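You operate a simulated robot arm through the tools that you are given. There is no shell and no other tool. Be economical: measure what you need, move in short steps, check, and stop when the job is done.

You run a simulated two-armed robot. Do the job below in one go: nothing can be reset, and whatever is moved stays where it is left.

## Task
Roll the dust off the orange sheet, lay it on the pack and slide the side pusher home.
Fine: use the teal roller and put it back; clamp the side pusher.

It is judged by the outcome, as a careful person would: the job done as asked, and still so three seconds after it is handed in. It fails if anything else is knocked over, pushed out of place, dropped, spilled or broken. Flat cloth is picked up by pressing the open fingertips on it (5 to 10 N) and closing them slowly along it; thin cloth reads only 2 to 8 mm in the jaws.

## Robot
Two 7-joint arms with fingered hands on one trunk, on a base that drives. Base frame: it is fixed to the floor where the robot stands at the start and does not move with it; the origin is under the middle of the robot, x ahead of it, y to its left, z up. Lengths are in m, angles in degrees, forces in N, time in s.
The left shoulder is at the start at [0.02, 0.214, 1.444], the right one opposite. With the tool pointing down near the work surface each hand reaches from about 0.1 to 0.5 m from the robot's upright axis, wherever it stands, measured 20 degrees to its own side. Places, roughly: bed of the squaring deck [0.6, 1.5, 0.9]; brown sheet [0.5, 1.5, 1]; front clamp [0.4, 1.2, 0.9]; pins lever [0.5, 1.7, 0.9]; side clamp [0.6, 1.1, 0.9]; side pusher [0.6, 1.3, 0.9]; steel plate [0.5, 1.5, 1]. Payload 3.3 kg a hand.
The TCP of each hand is the grasp point between the finger pads, 0.026 m short of the fingertips. In the tool frame z runs along the fingers and y along their closing line. Largest opening 0.132 m; the body of the gripper starts 0.073 m behind the TCP. The gripper is a hand of 2 fingers: y runs from the thumb to the fingers, the wrist lies at [0, 0, -0.224] in the tool frame.
Orientation is that of the tool frame in the base frame, as a unit quaternion [x, y, z, w]. With the fingers straight down and closing along the base's y, the tool's x points along the base's -x, its y along +y and its z along -z.

## Interface
- The arms move only by the tool move_arm. It takes "left_moves", "right_moves" or both (then of equal length, played together; a hand with none holds still); each is one flat list of numbers, 6 for each row, row after row: the shift along the tool's x, y, z in mm, then the turn, a rotation vector about the tool's x, y, z in degrees. In form: [tx, ty, tz, wx, wy, wz, tx, ty, tz, wx, wy, wz, ...]. A call has 1 to 12 rows; each row shifts and turns the commanded pose from where the row before left it, along the tool's axes as they then stand. Each row takes 0.2 s and may step no farther than 0.05 m and 8.6 degrees from the row before; otherwise, the whole call is refused. Where a pose cannot be reached the arm comes as near as it can. A force on the tool above 50 N (or 10 N above the force at the start of the call, whichever is more), or a blocked arm, ends the call early, and 0.2 s more pass. In this call time passes only in rows, and 0.2 s behind the last. It gives the time, the measured TCP pose, the force on the tool (base axes), the opening and the grip force at its end, in the units of the frame above (readings bear some noise), with the torque about the TCP (base axes, N m) and any sound that the robot's microphone picked up, and new pictures: "show" is both (left out), scene, wrist or none (wrist: the cameras of the hands that moved).
- Cameras (640 x 400 px; columns grow to the right, rows downward): "scene" is now at [0.0937, 0.0345, 1.6129]; the picture's right is [0.46, -0.89, 0.00], its down [-0.55, -0.28, -0.79] and it looks along [0.70, 0.36, -0.62] (base axes); focal length 223 px, centre (320, 200). "left" rides on the left gripper at [-0.066, -0.003, -0.099] in its tool frame; the picture's right is [0.04, -1.00, 0.00], its down [0.83, 0.03, -0.55] and it looks along [0.55, 0.02, 0.83] (tool axes); focal length 261 px, centre (320, 200). "right" rides on the right gripper at [0.065, -0.003, -0.099] in its tool frame; the picture's right is [0.04, 1.00, 0.00], its down [-0.83, 0.03, -0.55] and it looks along [-0.55, 0.02, 0.83] (tool axes); focal length 261 px, centre (320, 200). There is no depth. A picture from a camera that has moved, and an enlarged one, comes with that camera's place and axes in the base frame and with its lens. The place of the scene camera against the robot may be out by one fixed shift of up to 0.012 m in any direction.
- slide_trunk(by): slides the trunk up (or, below 0, down) by that many m; the arms and the scene camera ride with it, the base frame stays. It gives what a move gives, with no picture.
- drive_base(legs): drives the robot by 1 to 6 legs, each [ahead, left, turn to the left] in m, m and degrees, along the robot's own axes; the way and the turn of a leg run together, so that a leg with both is an arc; at most 1.5 m and 180 degrees a leg. The arms and the cameras ride along, it lands a little off, and it stops where it bumps. It gives what a move gives, and a new picture of the scene camera.
- finger_targets(finger1, thumb_bend, hand): sets how far each is bent, from 0 (flat) to 1 (curled in); at 0.3 the hand is open as for a grip, at 0.7 the pads meet at the TCP. One left out holds its place. A second passes; each finger stops where it meets its share of the squeeze, and holds until it gets a number again. It is the only way to open and close the hand. It gives what a move gives, with no picture; readings hold the bend of each and the force on the fingers (four entries, about 0 where the hand has none), thumb and palm.
- turn_head(pan, tilt): turns the head with the scene camera to pan (to the left, within 86 degrees either way) and tilt (down, from -29 to 69), counted from straight ahead of the robot. It gives what a move gives, and a new picture of the scene camera.
- enlarge(camera, box): a new picture of the part [left, top, right, bottom] of that camera's present view, enlarged. No time passes.
- close_job(): hands the job in; it is judged then, once.

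Go step by step. Nothing tells you exact positions but the pictures and the camera data: compare them with the known pose of the tool, close in by small moves and look again before you grip or let go. The budget is 120 turns and 260 pictures, counting those below and the enlarged ones. Unless the task says otherwise, let go and move clear before handing in.

The tools are called after "Emit:" as a command line: name --argument value ..., lists and objects as JSON in quotes. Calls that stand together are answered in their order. move_arm: Moves the arms, as the interface text tells. Its arguments: {"type":"object","properties":{"left_moves":{"type":"array","items":{"type":"number"}},"right_moves":{"type":"array","items":{"type":"number"}},"show":{"type":"string","enum":["both","scene","wrist","none"]}},"required":[]} The other tools are called the same way: slide_trunk (by) slides the trunk up or down; finger_targets (finger1, thumb_bend, hand) moves the fingers one by one; drive_base (legs) drives the base; turn_head (pan, tilt) turns the head that bears the scene camera; enlarge (camera, box) takes an enlarged picture of a part of a camera's view; close_job () hands the job in.

At the start:

```text
clock: 0.0
left_tool_pos: [0.3033, 0.4334, 1.3178]
left_tool_rot: [0.0, 1.0, 0.0, 0.0]
left_wrist_force: [0.5, -0.5, -0.4]
left_wrist_torque: [-0.02, 0.04, 0.02]
left_gripper_width: 0.132
left_grasp_force: 0.1
left_shape: jaw
left_bend: [0.3, 0.3]
left_finger forces: [0.1, 0.0, 0.0, 0.0, 0.1, 0.1]
right_tool_pos: [0.2817, 0.0023, 1.4784]
right_tool_rot: [0.001, 1.0, 0.0, -0.001]
right_wrist_force: [0.1, 0.3, 0.3]
right_wrist_torque: [0.0, 0.02, -0.02]
right_gripper_width: 0.1319
right_grasp_force: 0.0
right_shape: jaw
right_bend: [0.3, 0.3]
right_finger forces: [0.0, 0.0, 0.1, 0.0, 0.0, 0.0]
trunk travel left (down, up): [-0.725, 0.036]
robot x, y, heading: [-0.0021, -0.0018, 0.1]
head pan, tilt: [27.1, 38.1]
```

scene: 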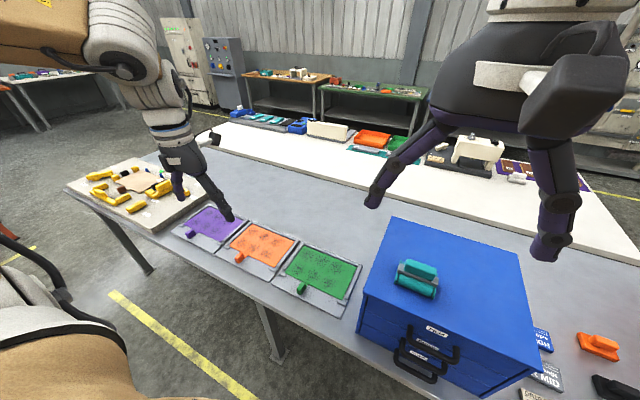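
right: 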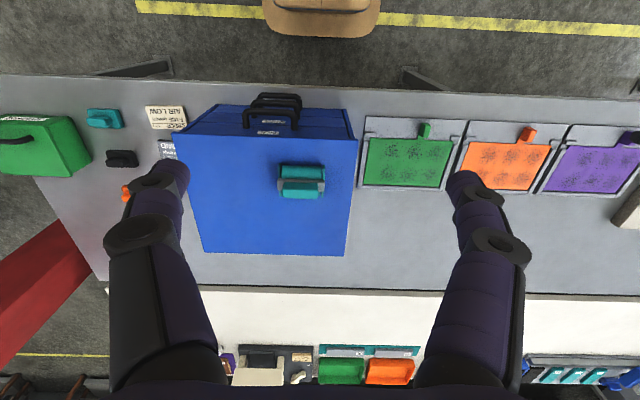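
left: 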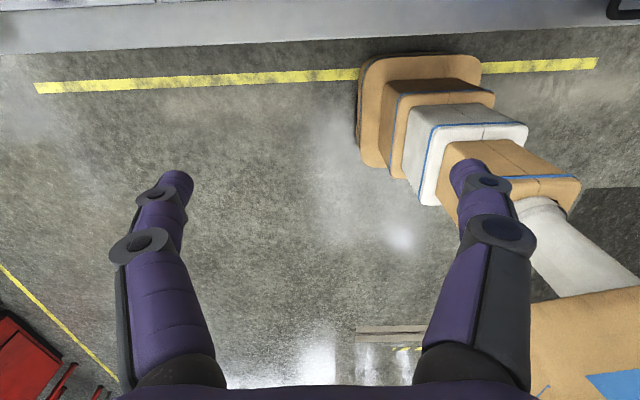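

I see three framed sheets (purple, orange, green), a blue cabinet with a teal roller on top, and the squaring deck farther left. I'll enlarge the parts to understand them first.

Emit:
enlarge --camera "scene" --box '[160, 180, 380, 320]'

Emit:
enlarge --camera "scene" --box '[50, 140, 230, 250]'

Emit:
enlarge --camera "scene" --box '[360, 220, 640, 400]'

Emit:
enlarge --camera "right" --box '[0, 80, 360, 300]'

```text
2.86 times, centred on (270, 250) of scene
camera zoom: at [0.0937, 0.0345, 1.6129], right [0.46, -0.89, 0.0], down [-0.55, -0.28, -0.79], along [0.7, 0.36, -0.62], focal length 638 px, centre (463, 57)
```

zoom: 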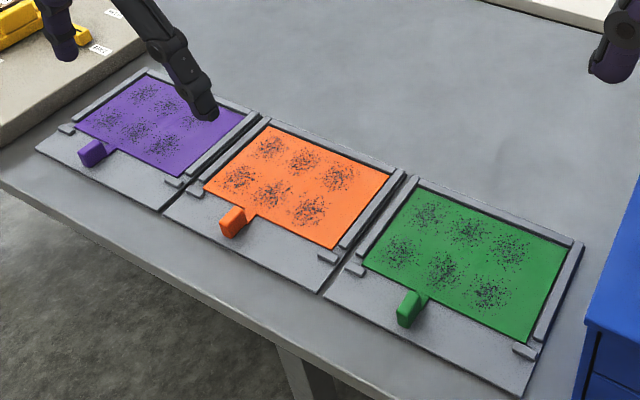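

```text
3.56 times, centred on (140, 195) of scene
camera zoom: at [0.0937, 0.0345, 1.6129], right [0.46, -0.89, 0.0], down [-0.55, -0.28, -0.79], along [0.7, 0.36, -0.62], focal length 794 px, centre (960, 218)
```

zoom: 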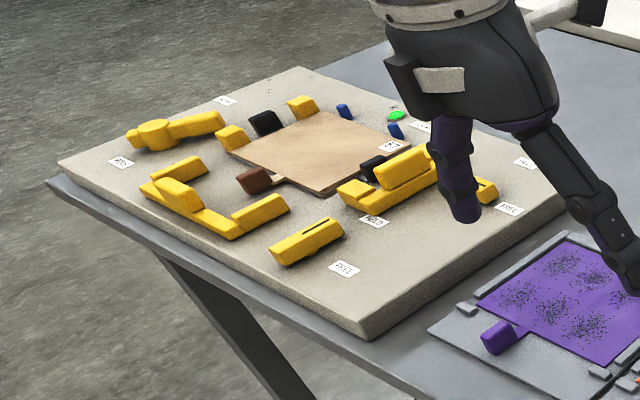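

```text
2.22 times, centred on (500, 310) of scene
camera zoom: at [0.0937, 0.0345, 1.6129], right [0.46, -0.89, 0.0], down [-0.55, -0.28, -0.79], along [0.7, 0.36, -0.62], focal length 496 px, centre (-80, -44)
```

zoom: 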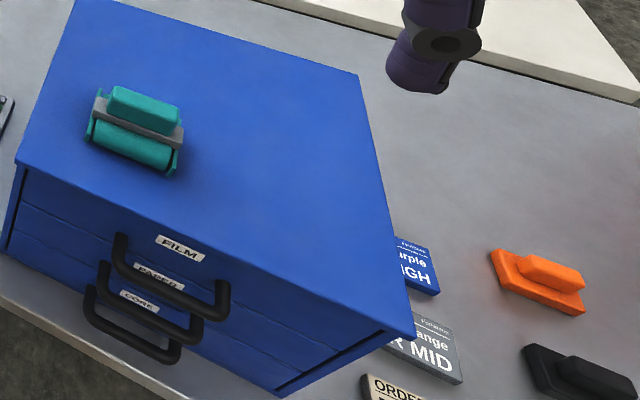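

```text
1.78 times, centred on (180, 190) of right
camera zoom: at [0.2165, -0.0011, 1.5775], right [-0.04, 1.0, 0.0], down [0.83, 0.03, 0.55], along [0.55, 0.02, -0.83], focal length 463 px, centre (569, 218)
```

zoom: 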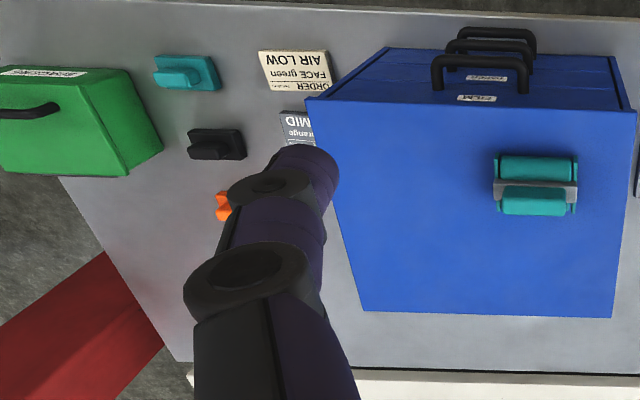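

The cards near the cabinet matter; I'll look at them, then at the deck.

Emit:
turn_head --pan -35 --tilt 55

Emit:
turn_head --pan 65 --tilt 35

```text
clock: 1.3
left_tool_pos: [0.3031, 0.4341, 1.3187]
left_tool_rot: [0.0, 1.0, 0.001, 0.0]
left_wrist_force: [-0.4, 0.5, 0.0]
left_wrist_torque: [-0.02, 0.01, -0.02]
left_gripper_width: 0.132
left_grasp_force: 0.1
left_shape: jaw
left_bend: [0.3, 0.3]
left_finger forces: [0.0, 0.0, 0.0, 0.0, 0.0, 0.0]
right_tool_pos: [0.282, 0.0013, 1.4776]
right_tool_rot: [0.0, 1.0, 0.0, 0.0]
right_wrist_force: [0.1, 0.0, 0.0]
right_wrist_torque: [-0.04, 0.02, 0.0]
right_gripper_width: 0.132
right_grasp_force: 0.0
right_shape: jaw
right_bend: [0.3, 0.3]
right_finger forces: [0.0, 0.0, 0.1, 0.1, 0.0, 0.0]
trunk travel left (down, up): [-0.725, 0.036]
robot x, y, heading: [0.0002, 0.0021, 0.1]
head pan, tilt: [-35.0, 55.0]
camera scene: at [0.0761, -0.0462, 1.5893], right [-0.57, -0.82, 0.0], down [-0.67, 0.47, -0.57], along [0.47, -0.33, -0.82], focal length 223 px, centre (320, 200)
```

scene: 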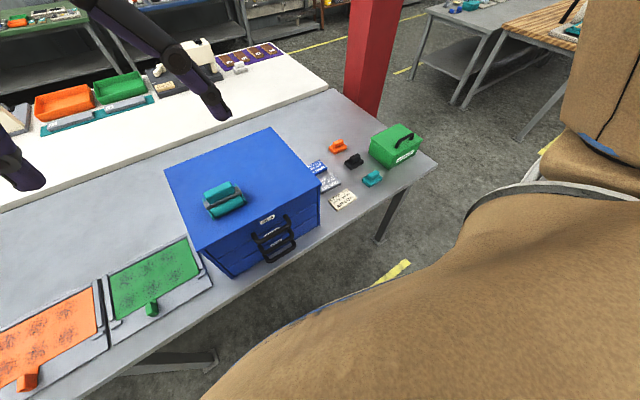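

```text
clock: 3.1
left_tool_pos: [0.3031, 0.4335, 1.3164]
left_tool_rot: [0.0, 1.0, 0.0, 0.0]
left_wrist_force: [0.8, -0.4, 0.2]
left_wrist_torque: [-0.05, 0.03, 0.0]
left_gripper_width: 0.1316
left_grasp_force: 0.1
left_shape: jaw
left_bend: [0.3, 0.3]
left_finger forces: [0.1, 0.1, 0.0, 0.0, 0.0, 0.0]
right_tool_pos: [0.2823, 0.0011, 1.4795]
right_tool_rot: [-0.001, 1.0, 0.0, 0.0]
right_wrist_force: [0.1, 0.8, -0.3]
right_wrist_torque: [-0.03, -0.01, 0.01]
right_gripper_width: 0.1319
right_grasp_force: 0.1
right_shape: jaw
right_bend: [0.3, 0.3]
right_finger forces: [0.0, 0.1, 0.0, 0.0, 0.0, 0.0]
trunk travel left (down, up): [-0.725, 0.036]
robot x, y, heading: [-0.0033, 0.0007, -0.1]
head pan, tilt: [65.0, 35.0]
camera scene: at [0.0543, 0.0749, 1.6175], right [0.91, -0.42, 0.0], down [-0.24, -0.52, -0.82], along [0.35, 0.74, -0.57], focal length 223 px, centre (320, 200)
```

scene: 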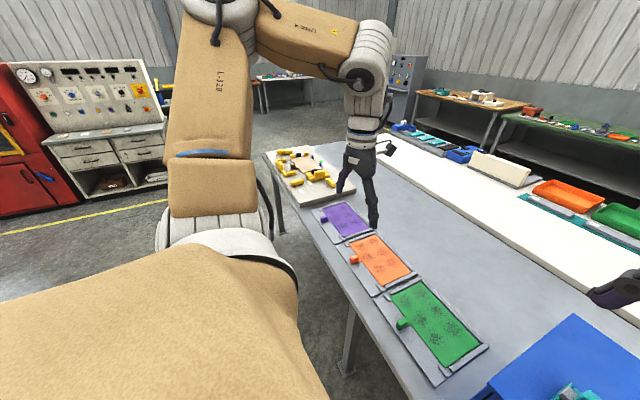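

Emit:
turn_head --pan -35 --tilt 55

Emit:
enlarge --camera "scene" --box '[300, 150, 364, 214]'

Emit:
enlarge --camera "scene" --box '[180, 160, 320, 280]'

Emit:
enlarge --camera "right" --box '[80, 90, 200, 210]'

```text
clock: 4.8
left_tool_pos: [0.3033, 0.4335, 1.3167]
left_tool_rot: [-0.001, 1.0, 0.0, 0.0]
left_wrist_force: [0.5, 0.3, -0.3]
left_wrist_torque: [-0.01, 0.04, -0.02]
left_gripper_width: 0.1319
left_grasp_force: 0.0
left_shape: jaw
left_bend: [0.3, 0.3]
left_finger forces: [0.0, 0.1, 0.0, 0.0, 0.0, 0.1]
right_tool_pos: [0.2826, -0.0001, 1.4797]
right_tool_rot: [0.001, 1.0, 0.0, -0.001]
right_wrist_force: [0.0, -1.0, -0.5]
right_wrist_torque: [-0.02, 0.0, -0.01]
right_gripper_width: 0.1321
right_grasp_force: 0.1
right_shape: jaw
right_bend: [0.3, 0.3]
right_finger forces: [0.0, 0.1, 0.0, 0.1, 0.0, 0.0]
trunk travel left (down, up): [-0.725, 0.036]
robot x, y, heading: [0.0007, -0.0004, -0.1]
head pan, tilt: [-35.0, 55.0]
camera scene: at [0.0761, -0.0462, 1.5893], right [-0.57, -0.82, 0.0], down [-0.67, 0.47, -0.57], along [0.47, -0.33, -0.82], focal length 223 px, centre (320, 200)
```

scene: 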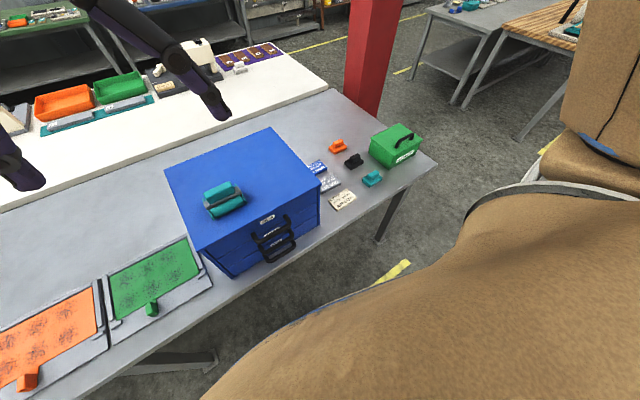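

```text
6.25 times, centred on (332, 182) of scene
camera zoom: at [0.0761, -0.0462, 1.5893], right [-0.57, -0.82, 0.0], down [-0.67, 0.47, -0.57], along [0.47, -0.33, -0.82], focal length 1396 px, centre (245, 312)
```

zoom: 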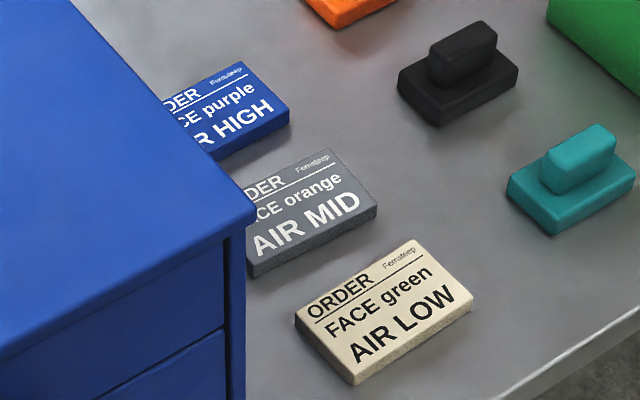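

```text
3.33 times, centred on (250, 220) of scene
camera zoom: at [0.0761, -0.0462, 1.5893], right [-0.57, -0.82, 0.0], down [-0.67, 0.47, -0.57], along [0.47, -0.33, -0.82], focal length 744 px, centre (553, 133)
```

zoom: 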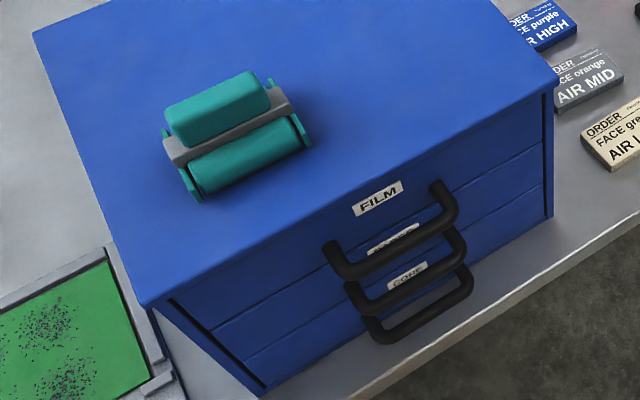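

```text
3.33 times, centred on (140, 150) of right
camera zoom: at [0.2165, -0.0011, 1.5775], right [-0.04, 1.0, 0.0], down [0.83, 0.03, 0.55], along [0.55, 0.02, -0.83], focal length 869 px, centre (920, 367)
```

zoom: 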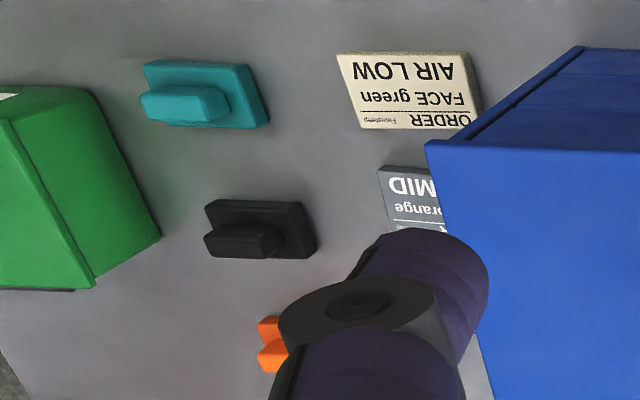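

The teal roller stands on the cabinet at about (0.46, -0.03, 1.14), handle above the cylinder, axis along y. I turn the right hand 90° so it can grip the handle along x.

Emit:
move_arm --right_moves '[0, 0, 0, 0, 0, 8.2, 0, 0, 0, 0, 0, 8.2, 0, 0, 0, 0, 0, 8.2, 0, 0, 0, 0, 0, 8.2, 0, 0, 0, 0, 0, 8.2, 0, 0, 0, 0, 0, 8.2, 0, 0, 0, 0, 0, 8.2, 0, 0, 0, 0, 0, 8.2, 0, 0, 0, 0, 0, 8.2, 0, 0, 0, 0, 0, 8.2, 0, 0, 0, 0, 0, 8]' --show "both"

```text
clock: 7.2
left_tool_pos: [0.3021, 0.4336, 1.3182]
left_tool_rot: [0.0, 1.0, -0.001, -0.001]
left_wrist_force: [-0.4, 0.1, 0.6]
left_wrist_torque: [0.01, 0.0, -0.01]
left_gripper_width: 0.132
left_grasp_force: 0.2
left_shape: jaw
left_bend: [0.3, 0.3]
left_finger forces: [0.1, 0.0, 0.1, 0.1, 0.0, 0.1]
right_tool_pos: [0.2845, -0.0005, 1.4821]
right_tool_rot: [0.71, 0.704, 0.003, -0.005]
right_wrist_force: [0.7, -0.4, 0.4]
right_wrist_torque: [0.01, 0.01, -0.01]
right_gripper_width: 0.132
right_grasp_force: 0.1
right_shape: jaw
right_bend: [0.3, 0.3]
right_finger forces: [0.0, 0.0, 0.1, 0.0, 0.0, 0.0]
trunk travel left (down, up): [-0.725, 0.036]
robot x, y, heading: [-0.0012, 0.0015, -0.1]
head pan, tilt: [-35.0, 55.0]
camera scene: at [0.076, -0.0462, 1.5893], right [-0.57, -0.82, 0.0], down [-0.67, 0.47, -0.57], along [0.47, -0.33, -0.82], focal length 223 px, centre (320, 200)
camera right: at [0.2812, 0.0641, 1.581], right [1.0, 0.03, 0.0], down [0.03, -0.84, 0.54], along [0.02, -0.54, -0.84], focal length 261 px, centre (320, 200)
```

scene: 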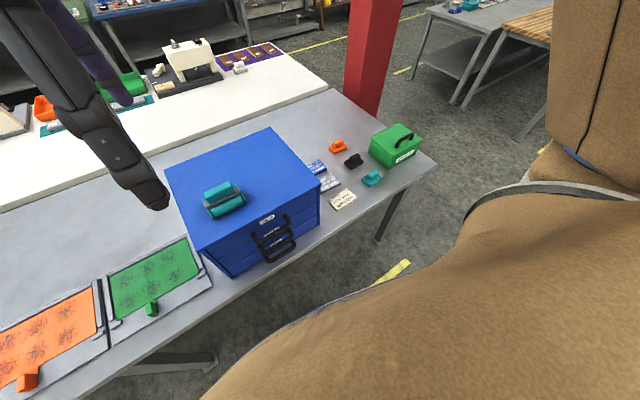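
right: 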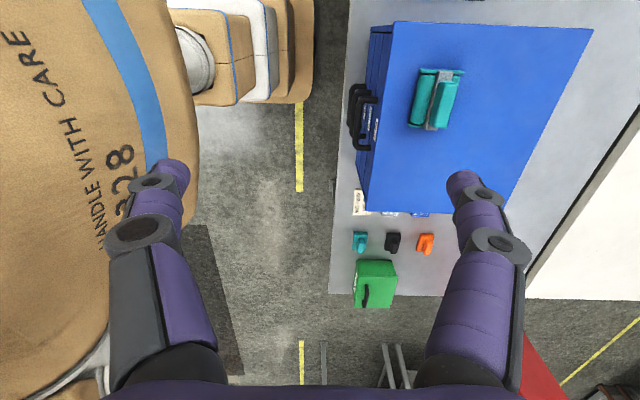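

Emit:
move_arm --right_moves '[-5, 36, 30, 0, 0, 0, -5, 36, 30, 0, 0, 0, -5, 36, 30, 0, 0, 0, -5, 36, 30, 0, 0, 0, -5, 36, 30, 0, 0, 0]'

```text
clock: 8.3
left_tool_pos: [0.3037, 0.4332, 1.3174]
left_tool_rot: [0.0, 1.0, 0.0, -0.001]
left_wrist_force: [0.7, -0.5, -0.4]
left_wrist_torque: [0.02, 0.02, -0.03]
left_gripper_width: 0.1316
left_grasp_force: 0.0
left_shape: jaw
left_bend: [0.3, 0.3]
left_finger forces: [0.1, 0.0, 0.0, 0.0, 0.0, 0.0]
right_tool_pos: [0.4542, -0.0505, 1.3888]
right_tool_rot: [0.739, 0.672, 0.044, -0.03]
right_wrist_force: [0.0, -0.2, -0.1]
right_wrist_torque: [0.0, 0.04, 0.02]
right_gripper_width: 0.1319
right_grasp_force: 0.0
right_shape: jaw
right_bend: [0.3, 0.3]
right_finger forces: [0.0, 0.0, 0.1, 0.1, 0.0, 0.0]
right hand out of reach, approached as far as the arm can: row 5
trunk travel left (down, up): [-0.725, 0.036]
robot x, y, heading: [0.0022, -0.0018, 0.1]
head pan, tilt: [-35.0, 55.0]
stopped in row 5 (right hand): the arm was blocked; the commanded pose is now the measured one
camera scene: at [0.0774, -0.0467, 1.5893], right [-0.57, -0.82, 0.0], down [-0.67, 0.47, -0.57], along [0.47, -0.33, -0.82], focal length 223 px, centre (320, 200)
camera right: at [0.4542, 0.0052, 1.494], right [1.0, -0.06, 0.02], down [-0.06, -0.88, 0.46], along [-0.01, -0.46, -0.89], focal length 261 px, centre (320, 200)
```

scene: 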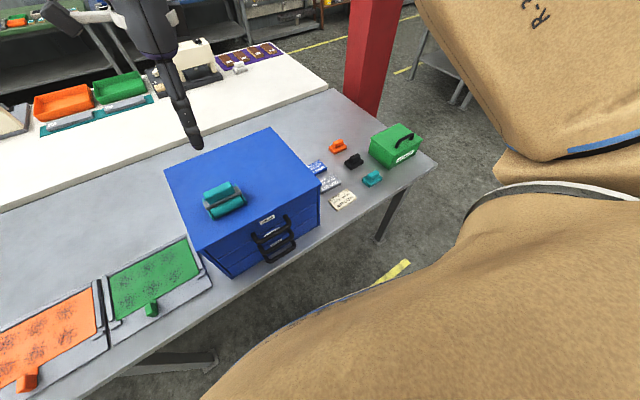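
right: 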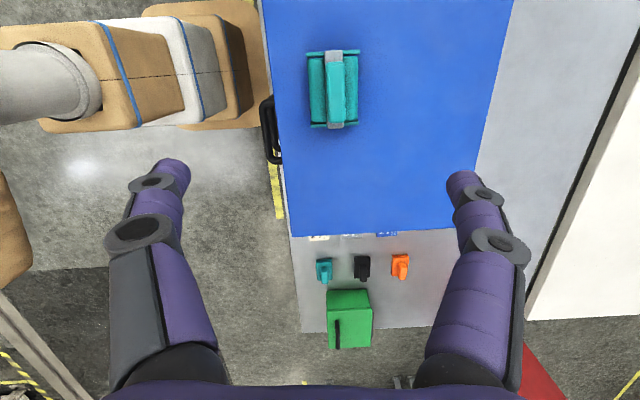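

The arm is near the end of its reach; I'll drive a little ahead and to the left to bring the roller into comfortable reach.

Emit:
drive_base --legs '[[0.05, 0.12, 0]]'

Emit:
move_arm --right_moves '[0, 0, 20, 0, 0, 0]'

```text
clock: 9.6
left_tool_pos: [0.3514, 0.5521, 1.3182]
left_tool_rot: [-0.001, 1.0, 0.0, 0.0]
left_wrist_force: [0.4, 0.1, -0.4]
left_wrist_torque: [0.02, 0.0, -0.03]
left_gripper_width: 0.1321
left_grasp_force: 0.0
left_shape: jaw
left_bend: [0.3, 0.3]
left_finger forces: [0.1, 0.0, 0.0, 0.0, 0.0, 0.1]
right_tool_pos: [0.5029, 0.0677, 1.3888]
right_tool_rot: [0.738, 0.672, 0.044, -0.028]
right_wrist_force: [-0.1, -0.1, -0.3]
right_wrist_torque: [0.01, 0.01, 0.01]
right_gripper_width: 0.1321
right_grasp_force: 0.0
right_shape: jaw
right_bend: [0.3, 0.3]
right_finger forces: [0.1, 0.0, 0.0, 0.1, 0.0, 0.0]
trunk travel left (down, up): [-0.725, 0.036]
robot x, y, heading: [0.049, 0.1159, 0.1]
head pan, tilt: [-35.0, 55.0]
camera scene: at [0.1258, 0.0708, 1.5893], right [-0.57, -0.82, 0.0], down [-0.67, 0.47, -0.57], along [0.47, -0.33, -0.82], focal length 223 px, centre (320, 200)
```

scene: 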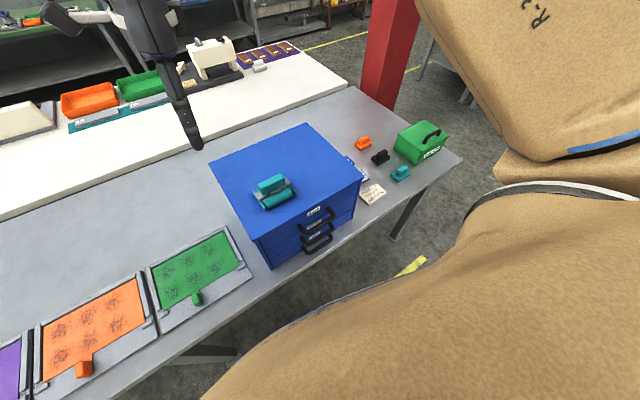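

```text
clock: 10.0
left_tool_pos: [0.3532, 0.5496, 1.3179]
left_tool_rot: [0.0, 1.0, 0.001, -0.001]
left_wrist_force: [-0.2, -0.2, -0.6]
left_wrist_torque: [-0.03, 0.04, 0.01]
left_gripper_width: 0.1321
left_grasp_force: 0.0
left_shape: jaw
left_bend: [0.3, 0.3]
left_finger forces: [0.1, 0.1, 0.1, 0.0, 0.1, 0.0]
right_tool_pos: [0.505, 0.0684, 1.3675]
right_tool_rot: [0.738, 0.672, 0.045, -0.029]
right_wrist_force: [-0.9, -0.3, -0.3]
right_wrist_torque: [0.0, 0.0, 0.02]
right_gripper_width: 0.1317
right_grasp_force: 0.1
right_shape: jaw
right_bend: [0.3, 0.3]
right_finger forces: [0.1, 0.0, 0.0, 0.0, 0.0, 0.0]
trunk travel left (down, up): [-0.725, 0.036]
robot x, y, heading: [0.0496, 0.1163, 0.2]
head pan, tilt: [-35.0, 55.0]
camera scene: at [0.1263, 0.0694, 1.5893], right [-0.57, -0.82, 0.0], down [-0.67, 0.47, -0.57], along [0.47, -0.33, -0.82], focal length 223 px, centre (320, 200)
camera right: at [0.5045, 0.1237, 1.473], right [1.0, -0.05, 0.02], down [-0.06, -0.88, 0.46], along [-0.01, -0.46, -0.89], focal length 261 px, centre (320, 200)
```

scene: 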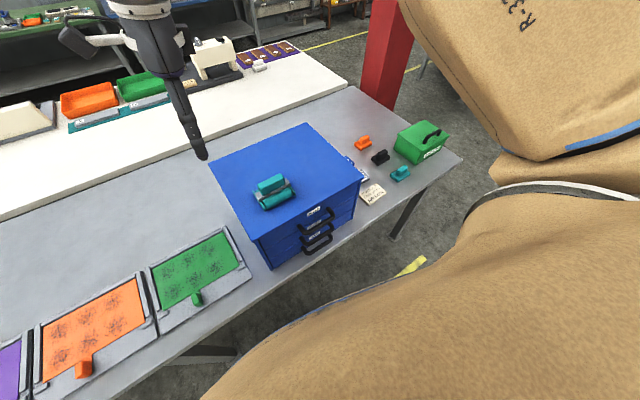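
right: 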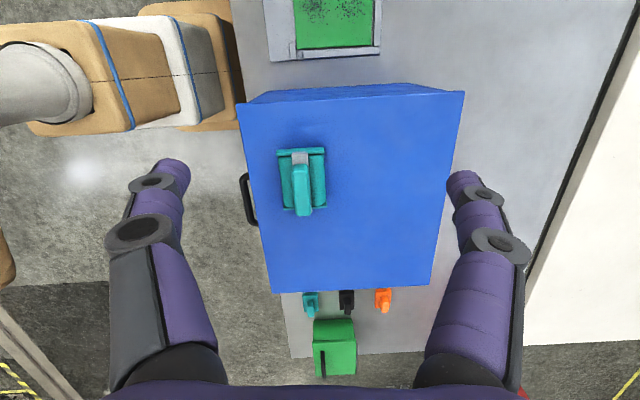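

Emit:
move_arm --right_moves '[0, 0, 0, 1.3, -6.0, -5.35, -28, -10, 17, 0, 0, 0, -28, -10, 17, 0, 0, 0, -28, -10, 17, 0, 0, 0]'

```text
clock: 11.0
left_tool_pos: [0.3539, 0.5488, 1.3178]
left_tool_rot: [0.0, 1.0, 0.001, 0.0]
left_wrist_force: [0.7, -0.4, -0.4]
left_wrist_torque: [0.02, 0.02, -0.04]
left_gripper_width: 0.132
left_grasp_force: 0.1
left_shape: jaw
left_bend: [0.3, 0.3]
left_finger forces: [0.0, 0.1, 0.0, 0.0, 0.0, 0.0]
right_tool_pos: [0.4736, -0.0148, 1.317]
right_tool_rot: [0.706, 0.708, 0.0, 0.001]
right_wrist_force: [-0.2, -0.7, -0.4]
right_wrist_torque: [0.05, 0.03, -0.01]
right_gripper_width: 0.1318
right_grasp_force: 0.1
right_shape: jaw
right_bend: [0.3, 0.3]
right_finger forces: [0.0, 0.0, 0.0, 0.0, 0.0, 0.0]
trunk travel left (down, up): [-0.725, 0.036]
robot x, y, heading: [0.0496, 0.1162, 0.1]
head pan, tilt: [-35.0, 55.0]
camera scene: at [0.1273, 0.0681, 1.5892], right [-0.57, -0.82, 0.0], down [-0.67, 0.47, -0.57], along [0.47, -0.33, -0.82], focal length 223 px, centre (320, 200)
camera right: at [0.4712, 0.0511, 1.416], right [1.0, 0.04, 0.0], down [0.04, -0.83, 0.55], along [0.02, -0.55, -0.83], focal length 261 px, centre (320, 200)
```

scene: 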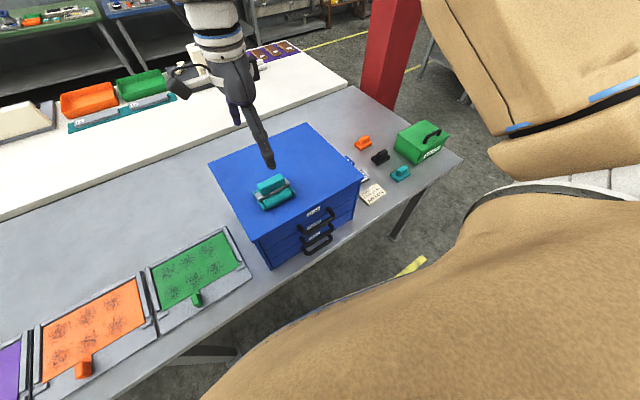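
right: 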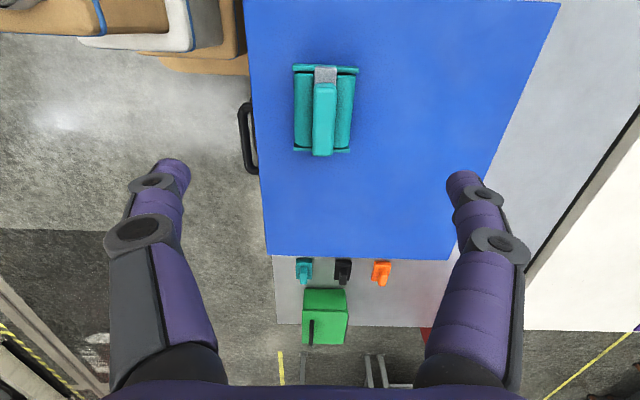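

Emit:
move_arm --right_moves '[-6, 1, 40, 0, 0, 0, -6, 1, 40, 0, 0, 0]' --show "wrist"

Emit:
enlarge --camera "scene" --box '[220, 140, 320, 220]'

```text
clock: 11.6
left_tool_pos: [0.3532, 0.5508, 1.3171]
left_tool_rot: [0.0, 1.0, 0.0, 0.001]
left_wrist_force: [0.8, 0.2, -0.6]
left_wrist_torque: [0.01, 0.03, -0.03]
left_gripper_width: 0.1318
left_grasp_force: 0.1
left_shape: jaw
left_bend: [0.3, 0.3]
left_finger forces: [0.1, 0.1, 0.0, 0.0, 0.0, 0.1]
right_tool_pos: [0.4728, -0.0296, 1.2393]
right_tool_rot: [0.707, 0.707, 0.0, 0.0]
right_wrist_force: [-0.1, -0.4, -0.3]
right_wrist_torque: [-0.03, -0.02, 0.02]
right_gripper_width: 0.1318
right_grasp_force: 0.0
right_shape: jaw
right_bend: [0.3, 0.3]
right_finger forces: [0.0, 0.1, 0.0, 0.0, 0.1, 0.0]
trunk travel left (down, up): [-0.725, 0.036]
robot x, y, heading: [0.0509, 0.1171, -0.3]
head pan, tilt: [-35.0, 55.0]
camera right: at [0.4695, 0.0367, 1.3379], right [1.0, 0.04, 0.0], down [0.03, -0.83, 0.55], along [0.02, -0.55, -0.83], focal length 261 px, centre (320, 200)
```

right: 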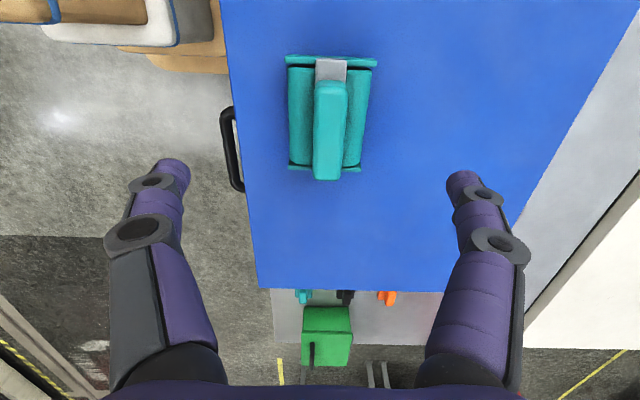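

```text
5.00 times, centred on (270, 180) of scene
camera zoom: at [0.1266, 0.0707, 1.5893], right [-0.57, -0.82, 0.0], down [-0.67, 0.47, -0.57], along [0.47, -0.33, -0.82], focal length 1117 px, centre (570, 300)
```

zoom: 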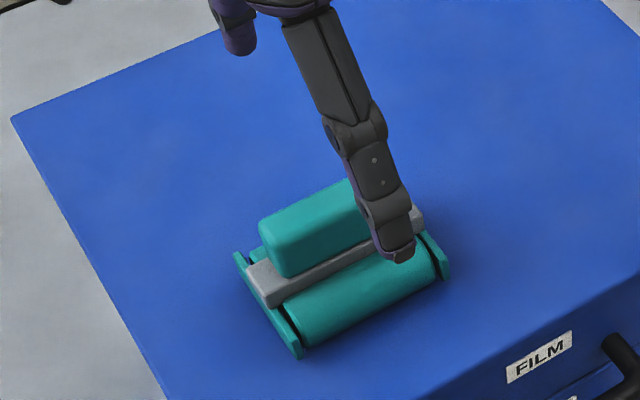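

Emit:
move_arm --right_moves '[0, 3, 40, 0, 0, 0, 2, 2, 35, 0, 0, 0]' --show "wrist"

Emit:
enlarge --camera "scene" --box '[220, 140, 320, 220]'

```text
clock: 12.2
left_tool_pos: [0.353, 0.5521, 1.3164]
left_tool_rot: [-0.002, 1.0, 0.0, 0.0]
left_wrist_force: [0.6, 0.1, -0.1]
left_wrist_torque: [-0.01, 0.01, 0.01]
left_gripper_width: 0.132
left_grasp_force: 0.1
left_shape: jaw
left_bend: [0.3, 0.3]
left_finger forces: [0.0, 0.1, 0.0, 0.0, 0.0, 0.0]
right_tool_pos: [0.4777, -0.0242, 1.1663]
right_tool_rot: [0.707, 0.707, 0.0, 0.0]
right_wrist_force: [0.2, 0.9, 0.1]
right_wrist_torque: [-0.02, 0.01, -0.03]
right_gripper_width: 0.1316
right_grasp_force: 0.0
right_shape: jaw
right_bend: [0.3, 0.3]
right_finger forces: [0.1, 0.0, 0.1, 0.0, 0.1, 0.0]
trunk travel left (down, up): [-0.725, 0.036]
robot x, y, heading: [0.0496, 0.1179, 0.3]
head pan, tilt: [-35.0, 55.0]
camera right: at [0.473, 0.0409, 1.2649], right [1.0, 0.04, 0.0], down [0.03, -0.83, 0.55], along [0.02, -0.55, -0.83], focal length 261 px, centre (320, 200)
```

right: 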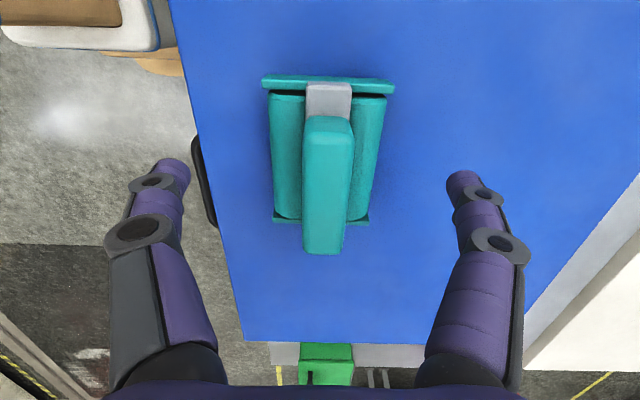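

```text
5.00 times, centred on (270, 180) of scene
camera zoom: at [0.126, 0.0717, 1.5893], right [-0.57, -0.82, 0.0], down [-0.67, 0.47, -0.57], along [0.47, -0.33, -0.82], focal length 1117 px, centre (570, 300)
```

zoom: 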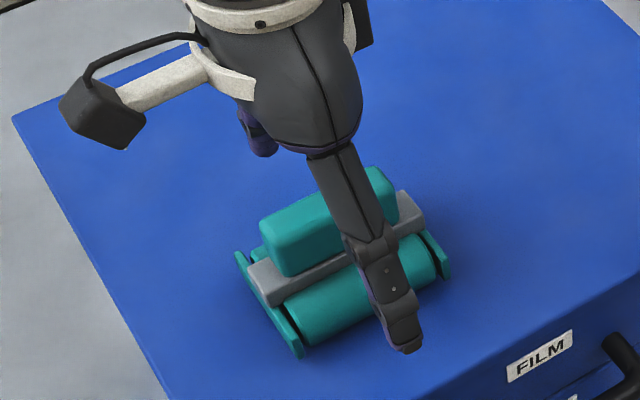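

Emit:
move_arm --right_moves '[-2, 0, 25, 0, 0, 0]' --show "none"

Emit:
finger_targets --hand "right" --finger1 0.7 --thumb_bend 0.7

Emit:
enlarge --camera "right" --box '[160, 40, 480, 400]'

Emit:
enlarge --camera "scene" --box '[220, 140, 320, 220]'

```text
clock: 12.6
left_tool_pos: [0.3547, 0.5499, 1.3175]
left_tool_rot: [0.0, 1.0, -0.001, 0.0]
left_wrist_force: [0.2, -0.1, -0.6]
left_wrist_torque: [-0.04, -0.01, 0.02]
left_gripper_width: 0.1318
left_grasp_force: 0.2
left_shape: jaw
left_bend: [0.3, 0.3]
left_finger forces: [0.0, 0.1, 0.1, 0.0, 0.0, 0.0]
right_tool_pos: [0.4771, -0.0261, 1.1392]
right_tool_rot: [0.707, 0.708, 0.0, -0.001]
right_wrist_force: [0.1, -0.1, -0.4]
right_wrist_torque: [0.02, 0.05, 0.01]
right_gripper_width: 0.1318
right_grasp_force: 0.1
right_shape: jaw
right_bend: [0.3, 0.3]
right_finger forces: [0.0, 0.0, 0.0, 0.1, 0.0, 0.1]
trunk travel left (down, up): [-0.725, 0.036]
robot x, y, heading: [0.051, 0.1169, 0.1]
head pan, tilt: [-35.0, 55.0]
```

```text
clock: 13.6
left_tool_pos: [0.3539, 0.5525, 1.3183]
left_tool_rot: [-0.001, 1.0, 0.001, -0.001]
left_wrist_force: [-0.3, 0.6, -0.1]
left_wrist_torque: [0.0, 0.0, 0.0]
left_gripper_width: 0.1318
left_grasp_force: 0.1
left_shape: jaw
left_bend: [0.3, 0.3]
left_finger forces: [0.1, 0.0, 0.0, 0.1, 0.0, 0.0]
right_tool_pos: [0.4753, -0.0271, 1.1396]
right_tool_rot: [0.707, 0.707, -0.001, 0.0]
right_wrist_force: [-3.4, 0.5, 5.4]
right_wrist_torque: [0.01, 0.21, 0.0]
right_gripper_width: 0.0604
right_grasp_force: 17.7
right_shape: fingers
right_bend: [0.5, 0.61]
right_finger forces: [15.7, 0.0, 0.0, 0.0, 19.9, 0.0]
trunk travel left (down, up): [-0.725, 0.036]
robot x, y, heading: [0.0479, 0.1208, 0.1]
head pan, tilt: [-35.0, 55.0]
```

```text
1.11 times, centred on (320, 220) of right
camera zoom: at [0.4724, 0.0391, 1.2392], right [1.0, 0.04, 0.0], down [0.03, -0.83, 0.55], along [0.02, -0.55, -0.83], focal length 290 px, centre (320, 178)
```

zoom: 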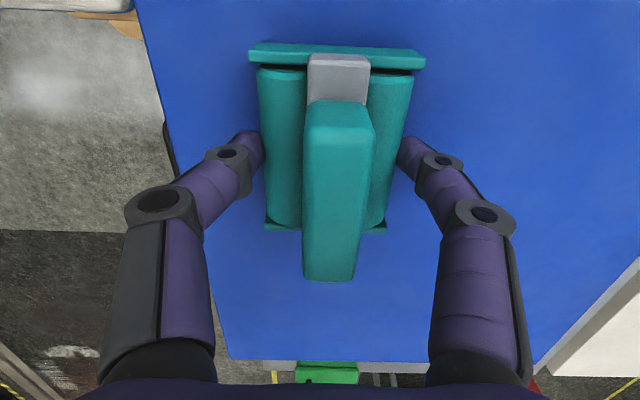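

```text
5.00 times, centred on (270, 180) of scene
camera zoom: at [0.1248, 0.0713, 1.5894], right [-0.57, -0.82, 0.0], down [-0.67, 0.47, -0.57], along [0.47, -0.33, -0.82], focal length 1117 px, centre (570, 300)
```

zoom: 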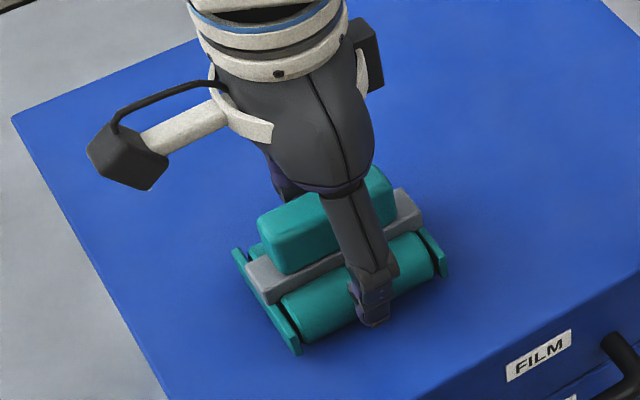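

The fingertips closed on the cylinder instead of the handle; I open, rise 15 mm and close again on the handle.

Emit:
finger_targets --hand "right" --finger1 0.35 --thumb_bend 0.35

Emit:
move_arm --right_moves '[0, 0, -16, 0, 0, 0]' --show "wrist"

Emit:
finger_targets --hand "right" --finger1 0.72 --thumb_bend 0.72

Emit:
enlarge --camera "right" --box '[160, 40, 480, 400]'

Emit:
enlarge --camera "scene" --box '[220, 140, 320, 220]'

```text
clock: 14.6
left_tool_pos: [0.352, 0.5512, 1.3182]
left_tool_rot: [-0.002, 1.0, 0.0, 0.0]
left_wrist_force: [-0.5, 0.2, 0.1]
left_wrist_torque: [0.02, 0.01, 0.03]
left_gripper_width: 0.1313
left_grasp_force: 0.1
left_shape: jaw
left_bend: [0.3, 0.3]
left_finger forces: [0.0, 0.1, 0.0, 0.0, 0.0, 0.0]
right_tool_pos: [0.4771, -0.0273, 1.1394]
right_tool_rot: [0.708, 0.707, -0.001, -0.001]
right_wrist_force: [0.2, -0.4, -0.3]
right_wrist_torque: [0.0, 0.01, -0.01]
right_gripper_width: 0.1166
right_grasp_force: 0.1
right_shape: fingers
right_bend: [0.35, 0.35]
right_finger forces: [0.0, 0.0, 0.1, 0.0, 0.1, 0.0]
trunk travel left (down, up): [-0.725, 0.036]
robot x, y, heading: [0.0507, 0.1157, 0.1]
head pan, tilt: [-35.0, 55.0]
```

```text
clock: 15.0
left_tool_pos: [0.3533, 0.5527, 1.3173]
left_tool_rot: [-0.001, 1.0, 0.001, -0.001]
left_wrist_force: [0.0, -0.3, 0.0]
left_wrist_torque: [-0.03, 0.01, 0.01]
left_gripper_width: 0.1315
left_grasp_force: 0.1
left_shape: jaw
left_bend: [0.3, 0.3]
left_finger forces: [0.0, 0.1, 0.1, 0.0, 0.1, 0.0]
right_tool_pos: [0.479, -0.028, 1.1551]
right_tool_rot: [0.707, 0.707, -0.001, -0.001]
right_wrist_force: [-1.0, 0.1, 1.3]
right_wrist_torque: [0.04, -0.02, -0.03]
right_gripper_width: 0.1167
right_grasp_force: 0.0
right_shape: fingers
right_bend: [0.35, 0.35]
right_finger forces: [0.0, 0.0, 0.0, 0.0, 0.0, 0.0]
trunk travel left (down, up): [-0.725, 0.036]
robot x, y, heading: [0.0495, 0.1181, 0.1]
head pan, tilt: [-35.0, 55.0]
camera right: at [0.4746, 0.0384, 1.2533], right [1.0, 0.04, 0.0], down [0.03, -0.83, 0.55], along [0.02, -0.55, -0.83], focal length 261 px, centre (320, 200)
```

right: 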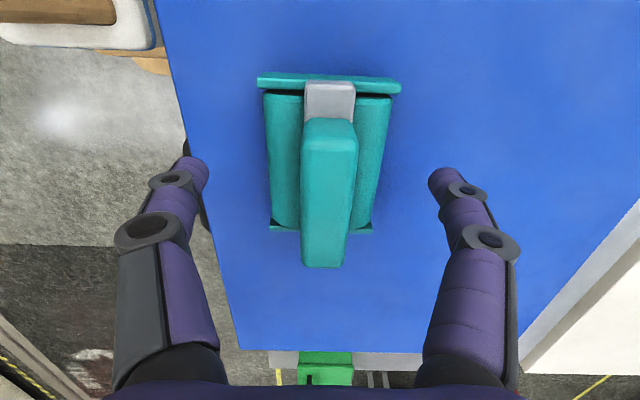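

```text
clock: 16.0
left_tool_pos: [0.3514, 0.5512, 1.3182]
left_tool_rot: [-0.001, 1.0, 0.001, 0.001]
left_wrist_force: [0.3, -1.0, -0.4]
left_wrist_torque: [0.05, 0.04, -0.01]
left_gripper_width: 0.132
left_grasp_force: 0.0
left_shape: jaw
left_bend: [0.3, 0.3]
left_finger forces: [0.0, 0.0, 0.0, 0.1, 0.0, 0.0]
right_tool_pos: [0.4759, -0.0264, 1.1568]
right_tool_rot: [0.707, 0.707, 0.001, 0.001]
right_wrist_force: [2.1, -1.5, 29.7]
right_wrist_torque: [-0.07, -0.28, -0.03]
right_gripper_width: 0.0338
right_grasp_force: 19.2
right_shape: fingers
right_bend: [0.62, 0.68]
right_finger forces: [20.2, 0.1, 0.0, 0.0, 17.5, 0.0]
trunk travel left (down, up): [-0.725, 0.036]
robot x, y, heading: [0.0505, 0.1153, 0.2]
head pan, tilt: [-35.0, 55.0]
```

```text
1.11 times, centred on (320, 220) of right
camera zoom: at [0.4737, 0.0387, 1.2549], right [1.0, 0.04, 0.0], down [0.03, -0.83, 0.55], along [0.03, -0.55, -0.83], focal length 290 px, centre (320, 178)
```

zoom: 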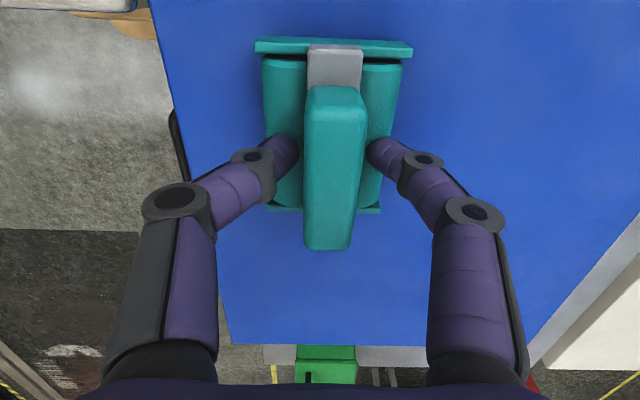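

```text
5.00 times, centred on (270, 180) of scene
camera zoom: at [0.124, 0.0715, 1.5896], right [-0.57, -0.82, 0.0], down [-0.67, 0.47, -0.57], along [0.47, -0.33, -0.82], focal length 1117 px, centre (570, 300)
```

zoom: 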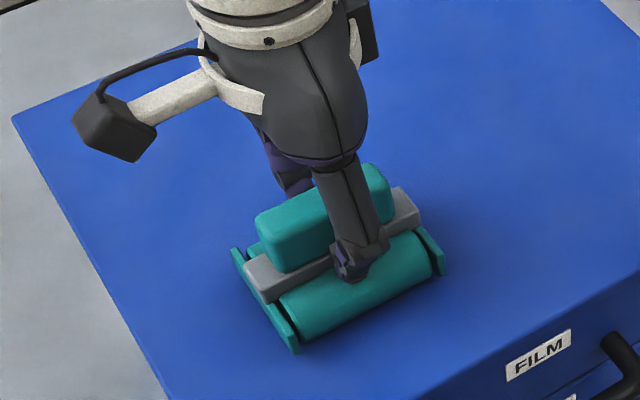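

Emit:
finger_targets --hand "right" --finger1 0.5 --thumb_bend 0.5

Emit:
move_arm --right_moves '[0, 0, -9, 0, 0, 0]' --show "none"

Emit:
finger_targets --hand "right" --finger1 0.75 --thumb_bend 0.75

Emit:
enlarge --camera "right" --box '[160, 40, 480, 400]'

```text
clock: 17.0
left_tool_pos: [0.3529, 0.551, 1.3187]
left_tool_rot: [-0.001, 1.0, -0.001, 0.0]
left_wrist_force: [0.1, 0.0, 0.6]
left_wrist_torque: [-0.03, 0.01, 0.01]
left_gripper_width: 0.1319
left_grasp_force: 0.1
left_shape: jaw
left_bend: [0.3, 0.3]
left_finger forces: [0.1, 0.0, 0.1, 0.1, 0.0, 0.0]
right_tool_pos: [0.4784, -0.0271, 1.1536]
right_tool_rot: [0.707, 0.707, 0.0, 0.0]
right_wrist_force: [-1.4, 0.0, -0.4]
right_wrist_torque: [-0.01, -0.01, 0.01]
right_gripper_width: 0.0668
right_grasp_force: 0.4
right_shape: fingers
right_bend: [0.5, 0.5]
right_finger forces: [0.0, 0.0, 0.1, 0.0, 0.3, 0.1]
trunk travel left (down, up): [-0.725, 0.036]
robot x, y, heading: [0.0472, 0.1186, 0.1]
head pan, tilt: [-35.0, 55.0]
```

```text
clock: 17.4
left_tool_pos: [0.3514, 0.5511, 1.318]
left_tool_rot: [-0.002, 1.0, -0.001, 0.001]
left_wrist_force: [0.2, 0.5, 0.1]
left_wrist_torque: [0.03, -0.01, 0.0]
left_gripper_width: 0.1319
left_grasp_force: 0.2
left_shape: jaw
left_bend: [0.3, 0.3]
left_finger forces: [0.0, 0.0, 0.0, 0.0, 0.0, 0.0]
right_tool_pos: [0.4785, -0.0276, 1.1644]
right_tool_rot: [0.707, 0.707, 0.0, 0.0]
right_wrist_force: [0.3, 0.5, 0.1]
right_wrist_torque: [-0.01, 0.0, -0.03]
right_gripper_width: 0.0661
right_grasp_force: 0.1
right_shape: fingers
right_bend: [0.5, 0.5]
right_finger forces: [0.0, 0.0, 0.0, 0.0, 0.0, 0.0]
trunk travel left (down, up): [-0.725, 0.036]
robot x, y, heading: [0.052, 0.1141, 0.5]
head pan, tilt: [-35.0, 55.0]
```

```text
clock: 18.4
left_tool_pos: [0.3531, 0.5516, 1.318]
left_tool_rot: [-0.001, 1.0, 0.0, 0.0]
left_wrist_force: [-0.2, 0.6, 0.6]
left_wrist_torque: [0.01, 0.01, 0.01]
left_gripper_width: 0.132
left_grasp_force: 0.1
left_shape: jaw
left_bend: [0.3, 0.3]
left_finger forces: [0.1, 0.1, 0.0, 0.1, 0.0, 0.0]
right_tool_pos: [0.4778, -0.0277, 1.1647]
right_tool_rot: [0.707, 0.707, 0.0, 0.0]
right_wrist_force: [0.5, -0.4, -0.3]
right_wrist_torque: [0.0, 0.03, -0.03]
right_gripper_width: 0.0178
right_grasp_force: 11.6
right_shape: fingers
right_bend: [0.7, 0.68]
right_finger forces: [11.1, 0.0, 0.1, 0.0, 10.9, 0.0]
trunk travel left (down, up): [-0.725, 0.036]
robot x, y, heading: [0.0482, 0.1188, 0.1]
head pan, tilt: [-35.0, 55.0]
```

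```text
1.11 times, centred on (320, 220) of right
camera zoom: at [0.475, 0.0386, 1.2629], right [1.0, 0.04, 0.0], down [0.03, -0.83, 0.55], along [0.02, -0.55, -0.83], focal length 290 px, centre (320, 178)
```

zoom: 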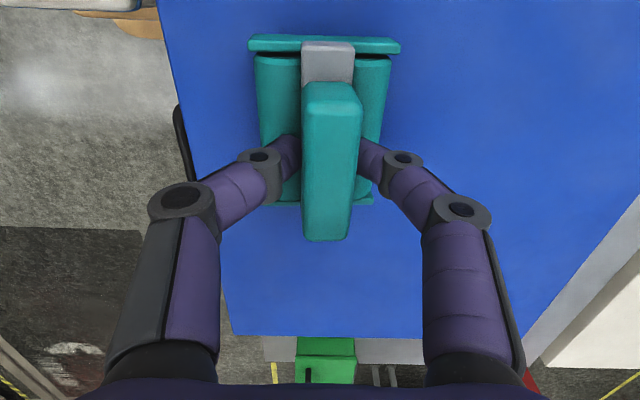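

It now holds the handle with no downward reaction. I squeeze a bit more and lift a little to test.

Emit:
finger_targets --hand "right" --finger1 0.82 --thumb_bend 0.82

Emit:
move_arm --right_moves '[0, 0, -30, 0, 0, 0, 0, 0, -30, 0, 0, 0]'

```text
clock: 19.4
left_tool_pos: [0.3533, 0.5524, 1.3175]
left_tool_rot: [-0.001, 1.0, 0.001, 0.0]
left_wrist_force: [0.4, 0.1, -0.4]
left_wrist_torque: [0.02, -0.01, -0.01]
left_gripper_width: 0.1316
left_grasp_force: 0.1
left_shape: jaw
left_bend: [0.3, 0.3]
left_finger forces: [0.1, 0.1, 0.0, 0.0, 0.1, 0.0]
right_tool_pos: [0.4784, -0.0293, 1.1641]
right_tool_rot: [0.707, 0.707, 0.0, 0.0]
right_wrist_force: [-0.6, 0.7, -3.9]
right_wrist_torque: [-0.04, 0.01, -0.01]
right_gripper_width: 0.0172
right_grasp_force: 20.2
right_shape: fingers
right_bend: [0.74, 0.65]
right_finger forces: [20.3, 0.1, 0.1, 0.1, 20.4, 0.1]
trunk travel left (down, up): [-0.725, 0.036]
robot x, y, heading: [0.0478, 0.1194, 0.1]
head pan, tilt: [-35.0, 55.0]
```

```text
clock: 20.0
left_tool_pos: [0.3522, 0.5517, 1.318]
left_tool_rot: [-0.001, 1.0, 0.0, 0.0]
left_wrist_force: [0.5, 0.4, 0.0]
left_wrist_torque: [-0.02, -0.01, -0.03]
left_gripper_width: 0.132
left_grasp_force: 0.0
left_shape: jaw
left_bend: [0.3, 0.3]
left_finger forces: [0.1, 0.0, 0.0, 0.0, 0.0, 0.1]
right_tool_pos: [0.4763, -0.0281, 1.2228]
right_tool_rot: [0.707, 0.707, 0.0, 0.001]
right_wrist_force: [-1.3, 0.3, -2.9]
right_wrist_torque: [-0.01, 0.01, -0.01]
right_gripper_width: 0.0171
right_grasp_force: 20.3
right_shape: fingers
right_bend: [0.74, 0.65]
right_finger forces: [20.2, 0.0, 0.1, 0.0, 20.3, 0.1]
trunk travel left (down, up): [-0.725, 0.036]
robot x, y, heading: [0.0475, 0.1202, 0.3]
head pan, tilt: [-35.0, 55.0]
camera scene: at [0.1259, 0.0711, 1.5893], right [-0.57, -0.82, 0.0], down [-0.67, 0.47, -0.57], along [0.47, -0.33, -0.82], focal length 223 px, centre (320, 200)
camera right: at [0.4736, 0.0393, 1.3223], right [1.0, 0.04, 0.0], down [0.03, -0.83, 0.55], along [0.02, -0.55, -0.83], focal length 261 px, centre (320, 200)
```

scene: 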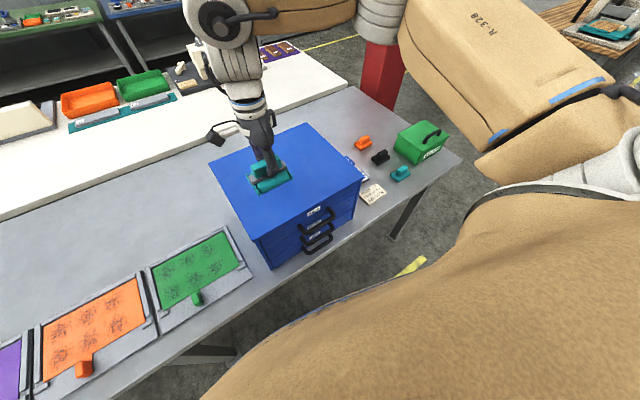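
right: 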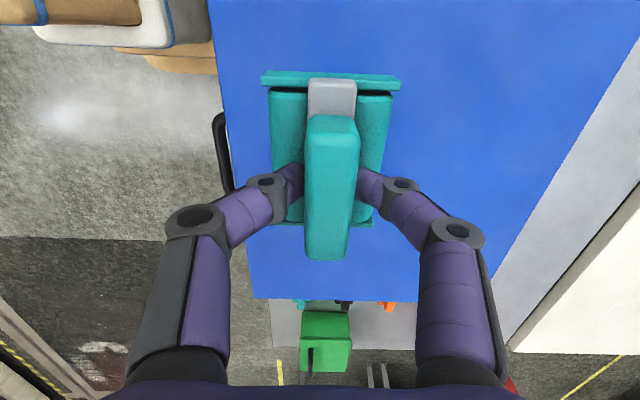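

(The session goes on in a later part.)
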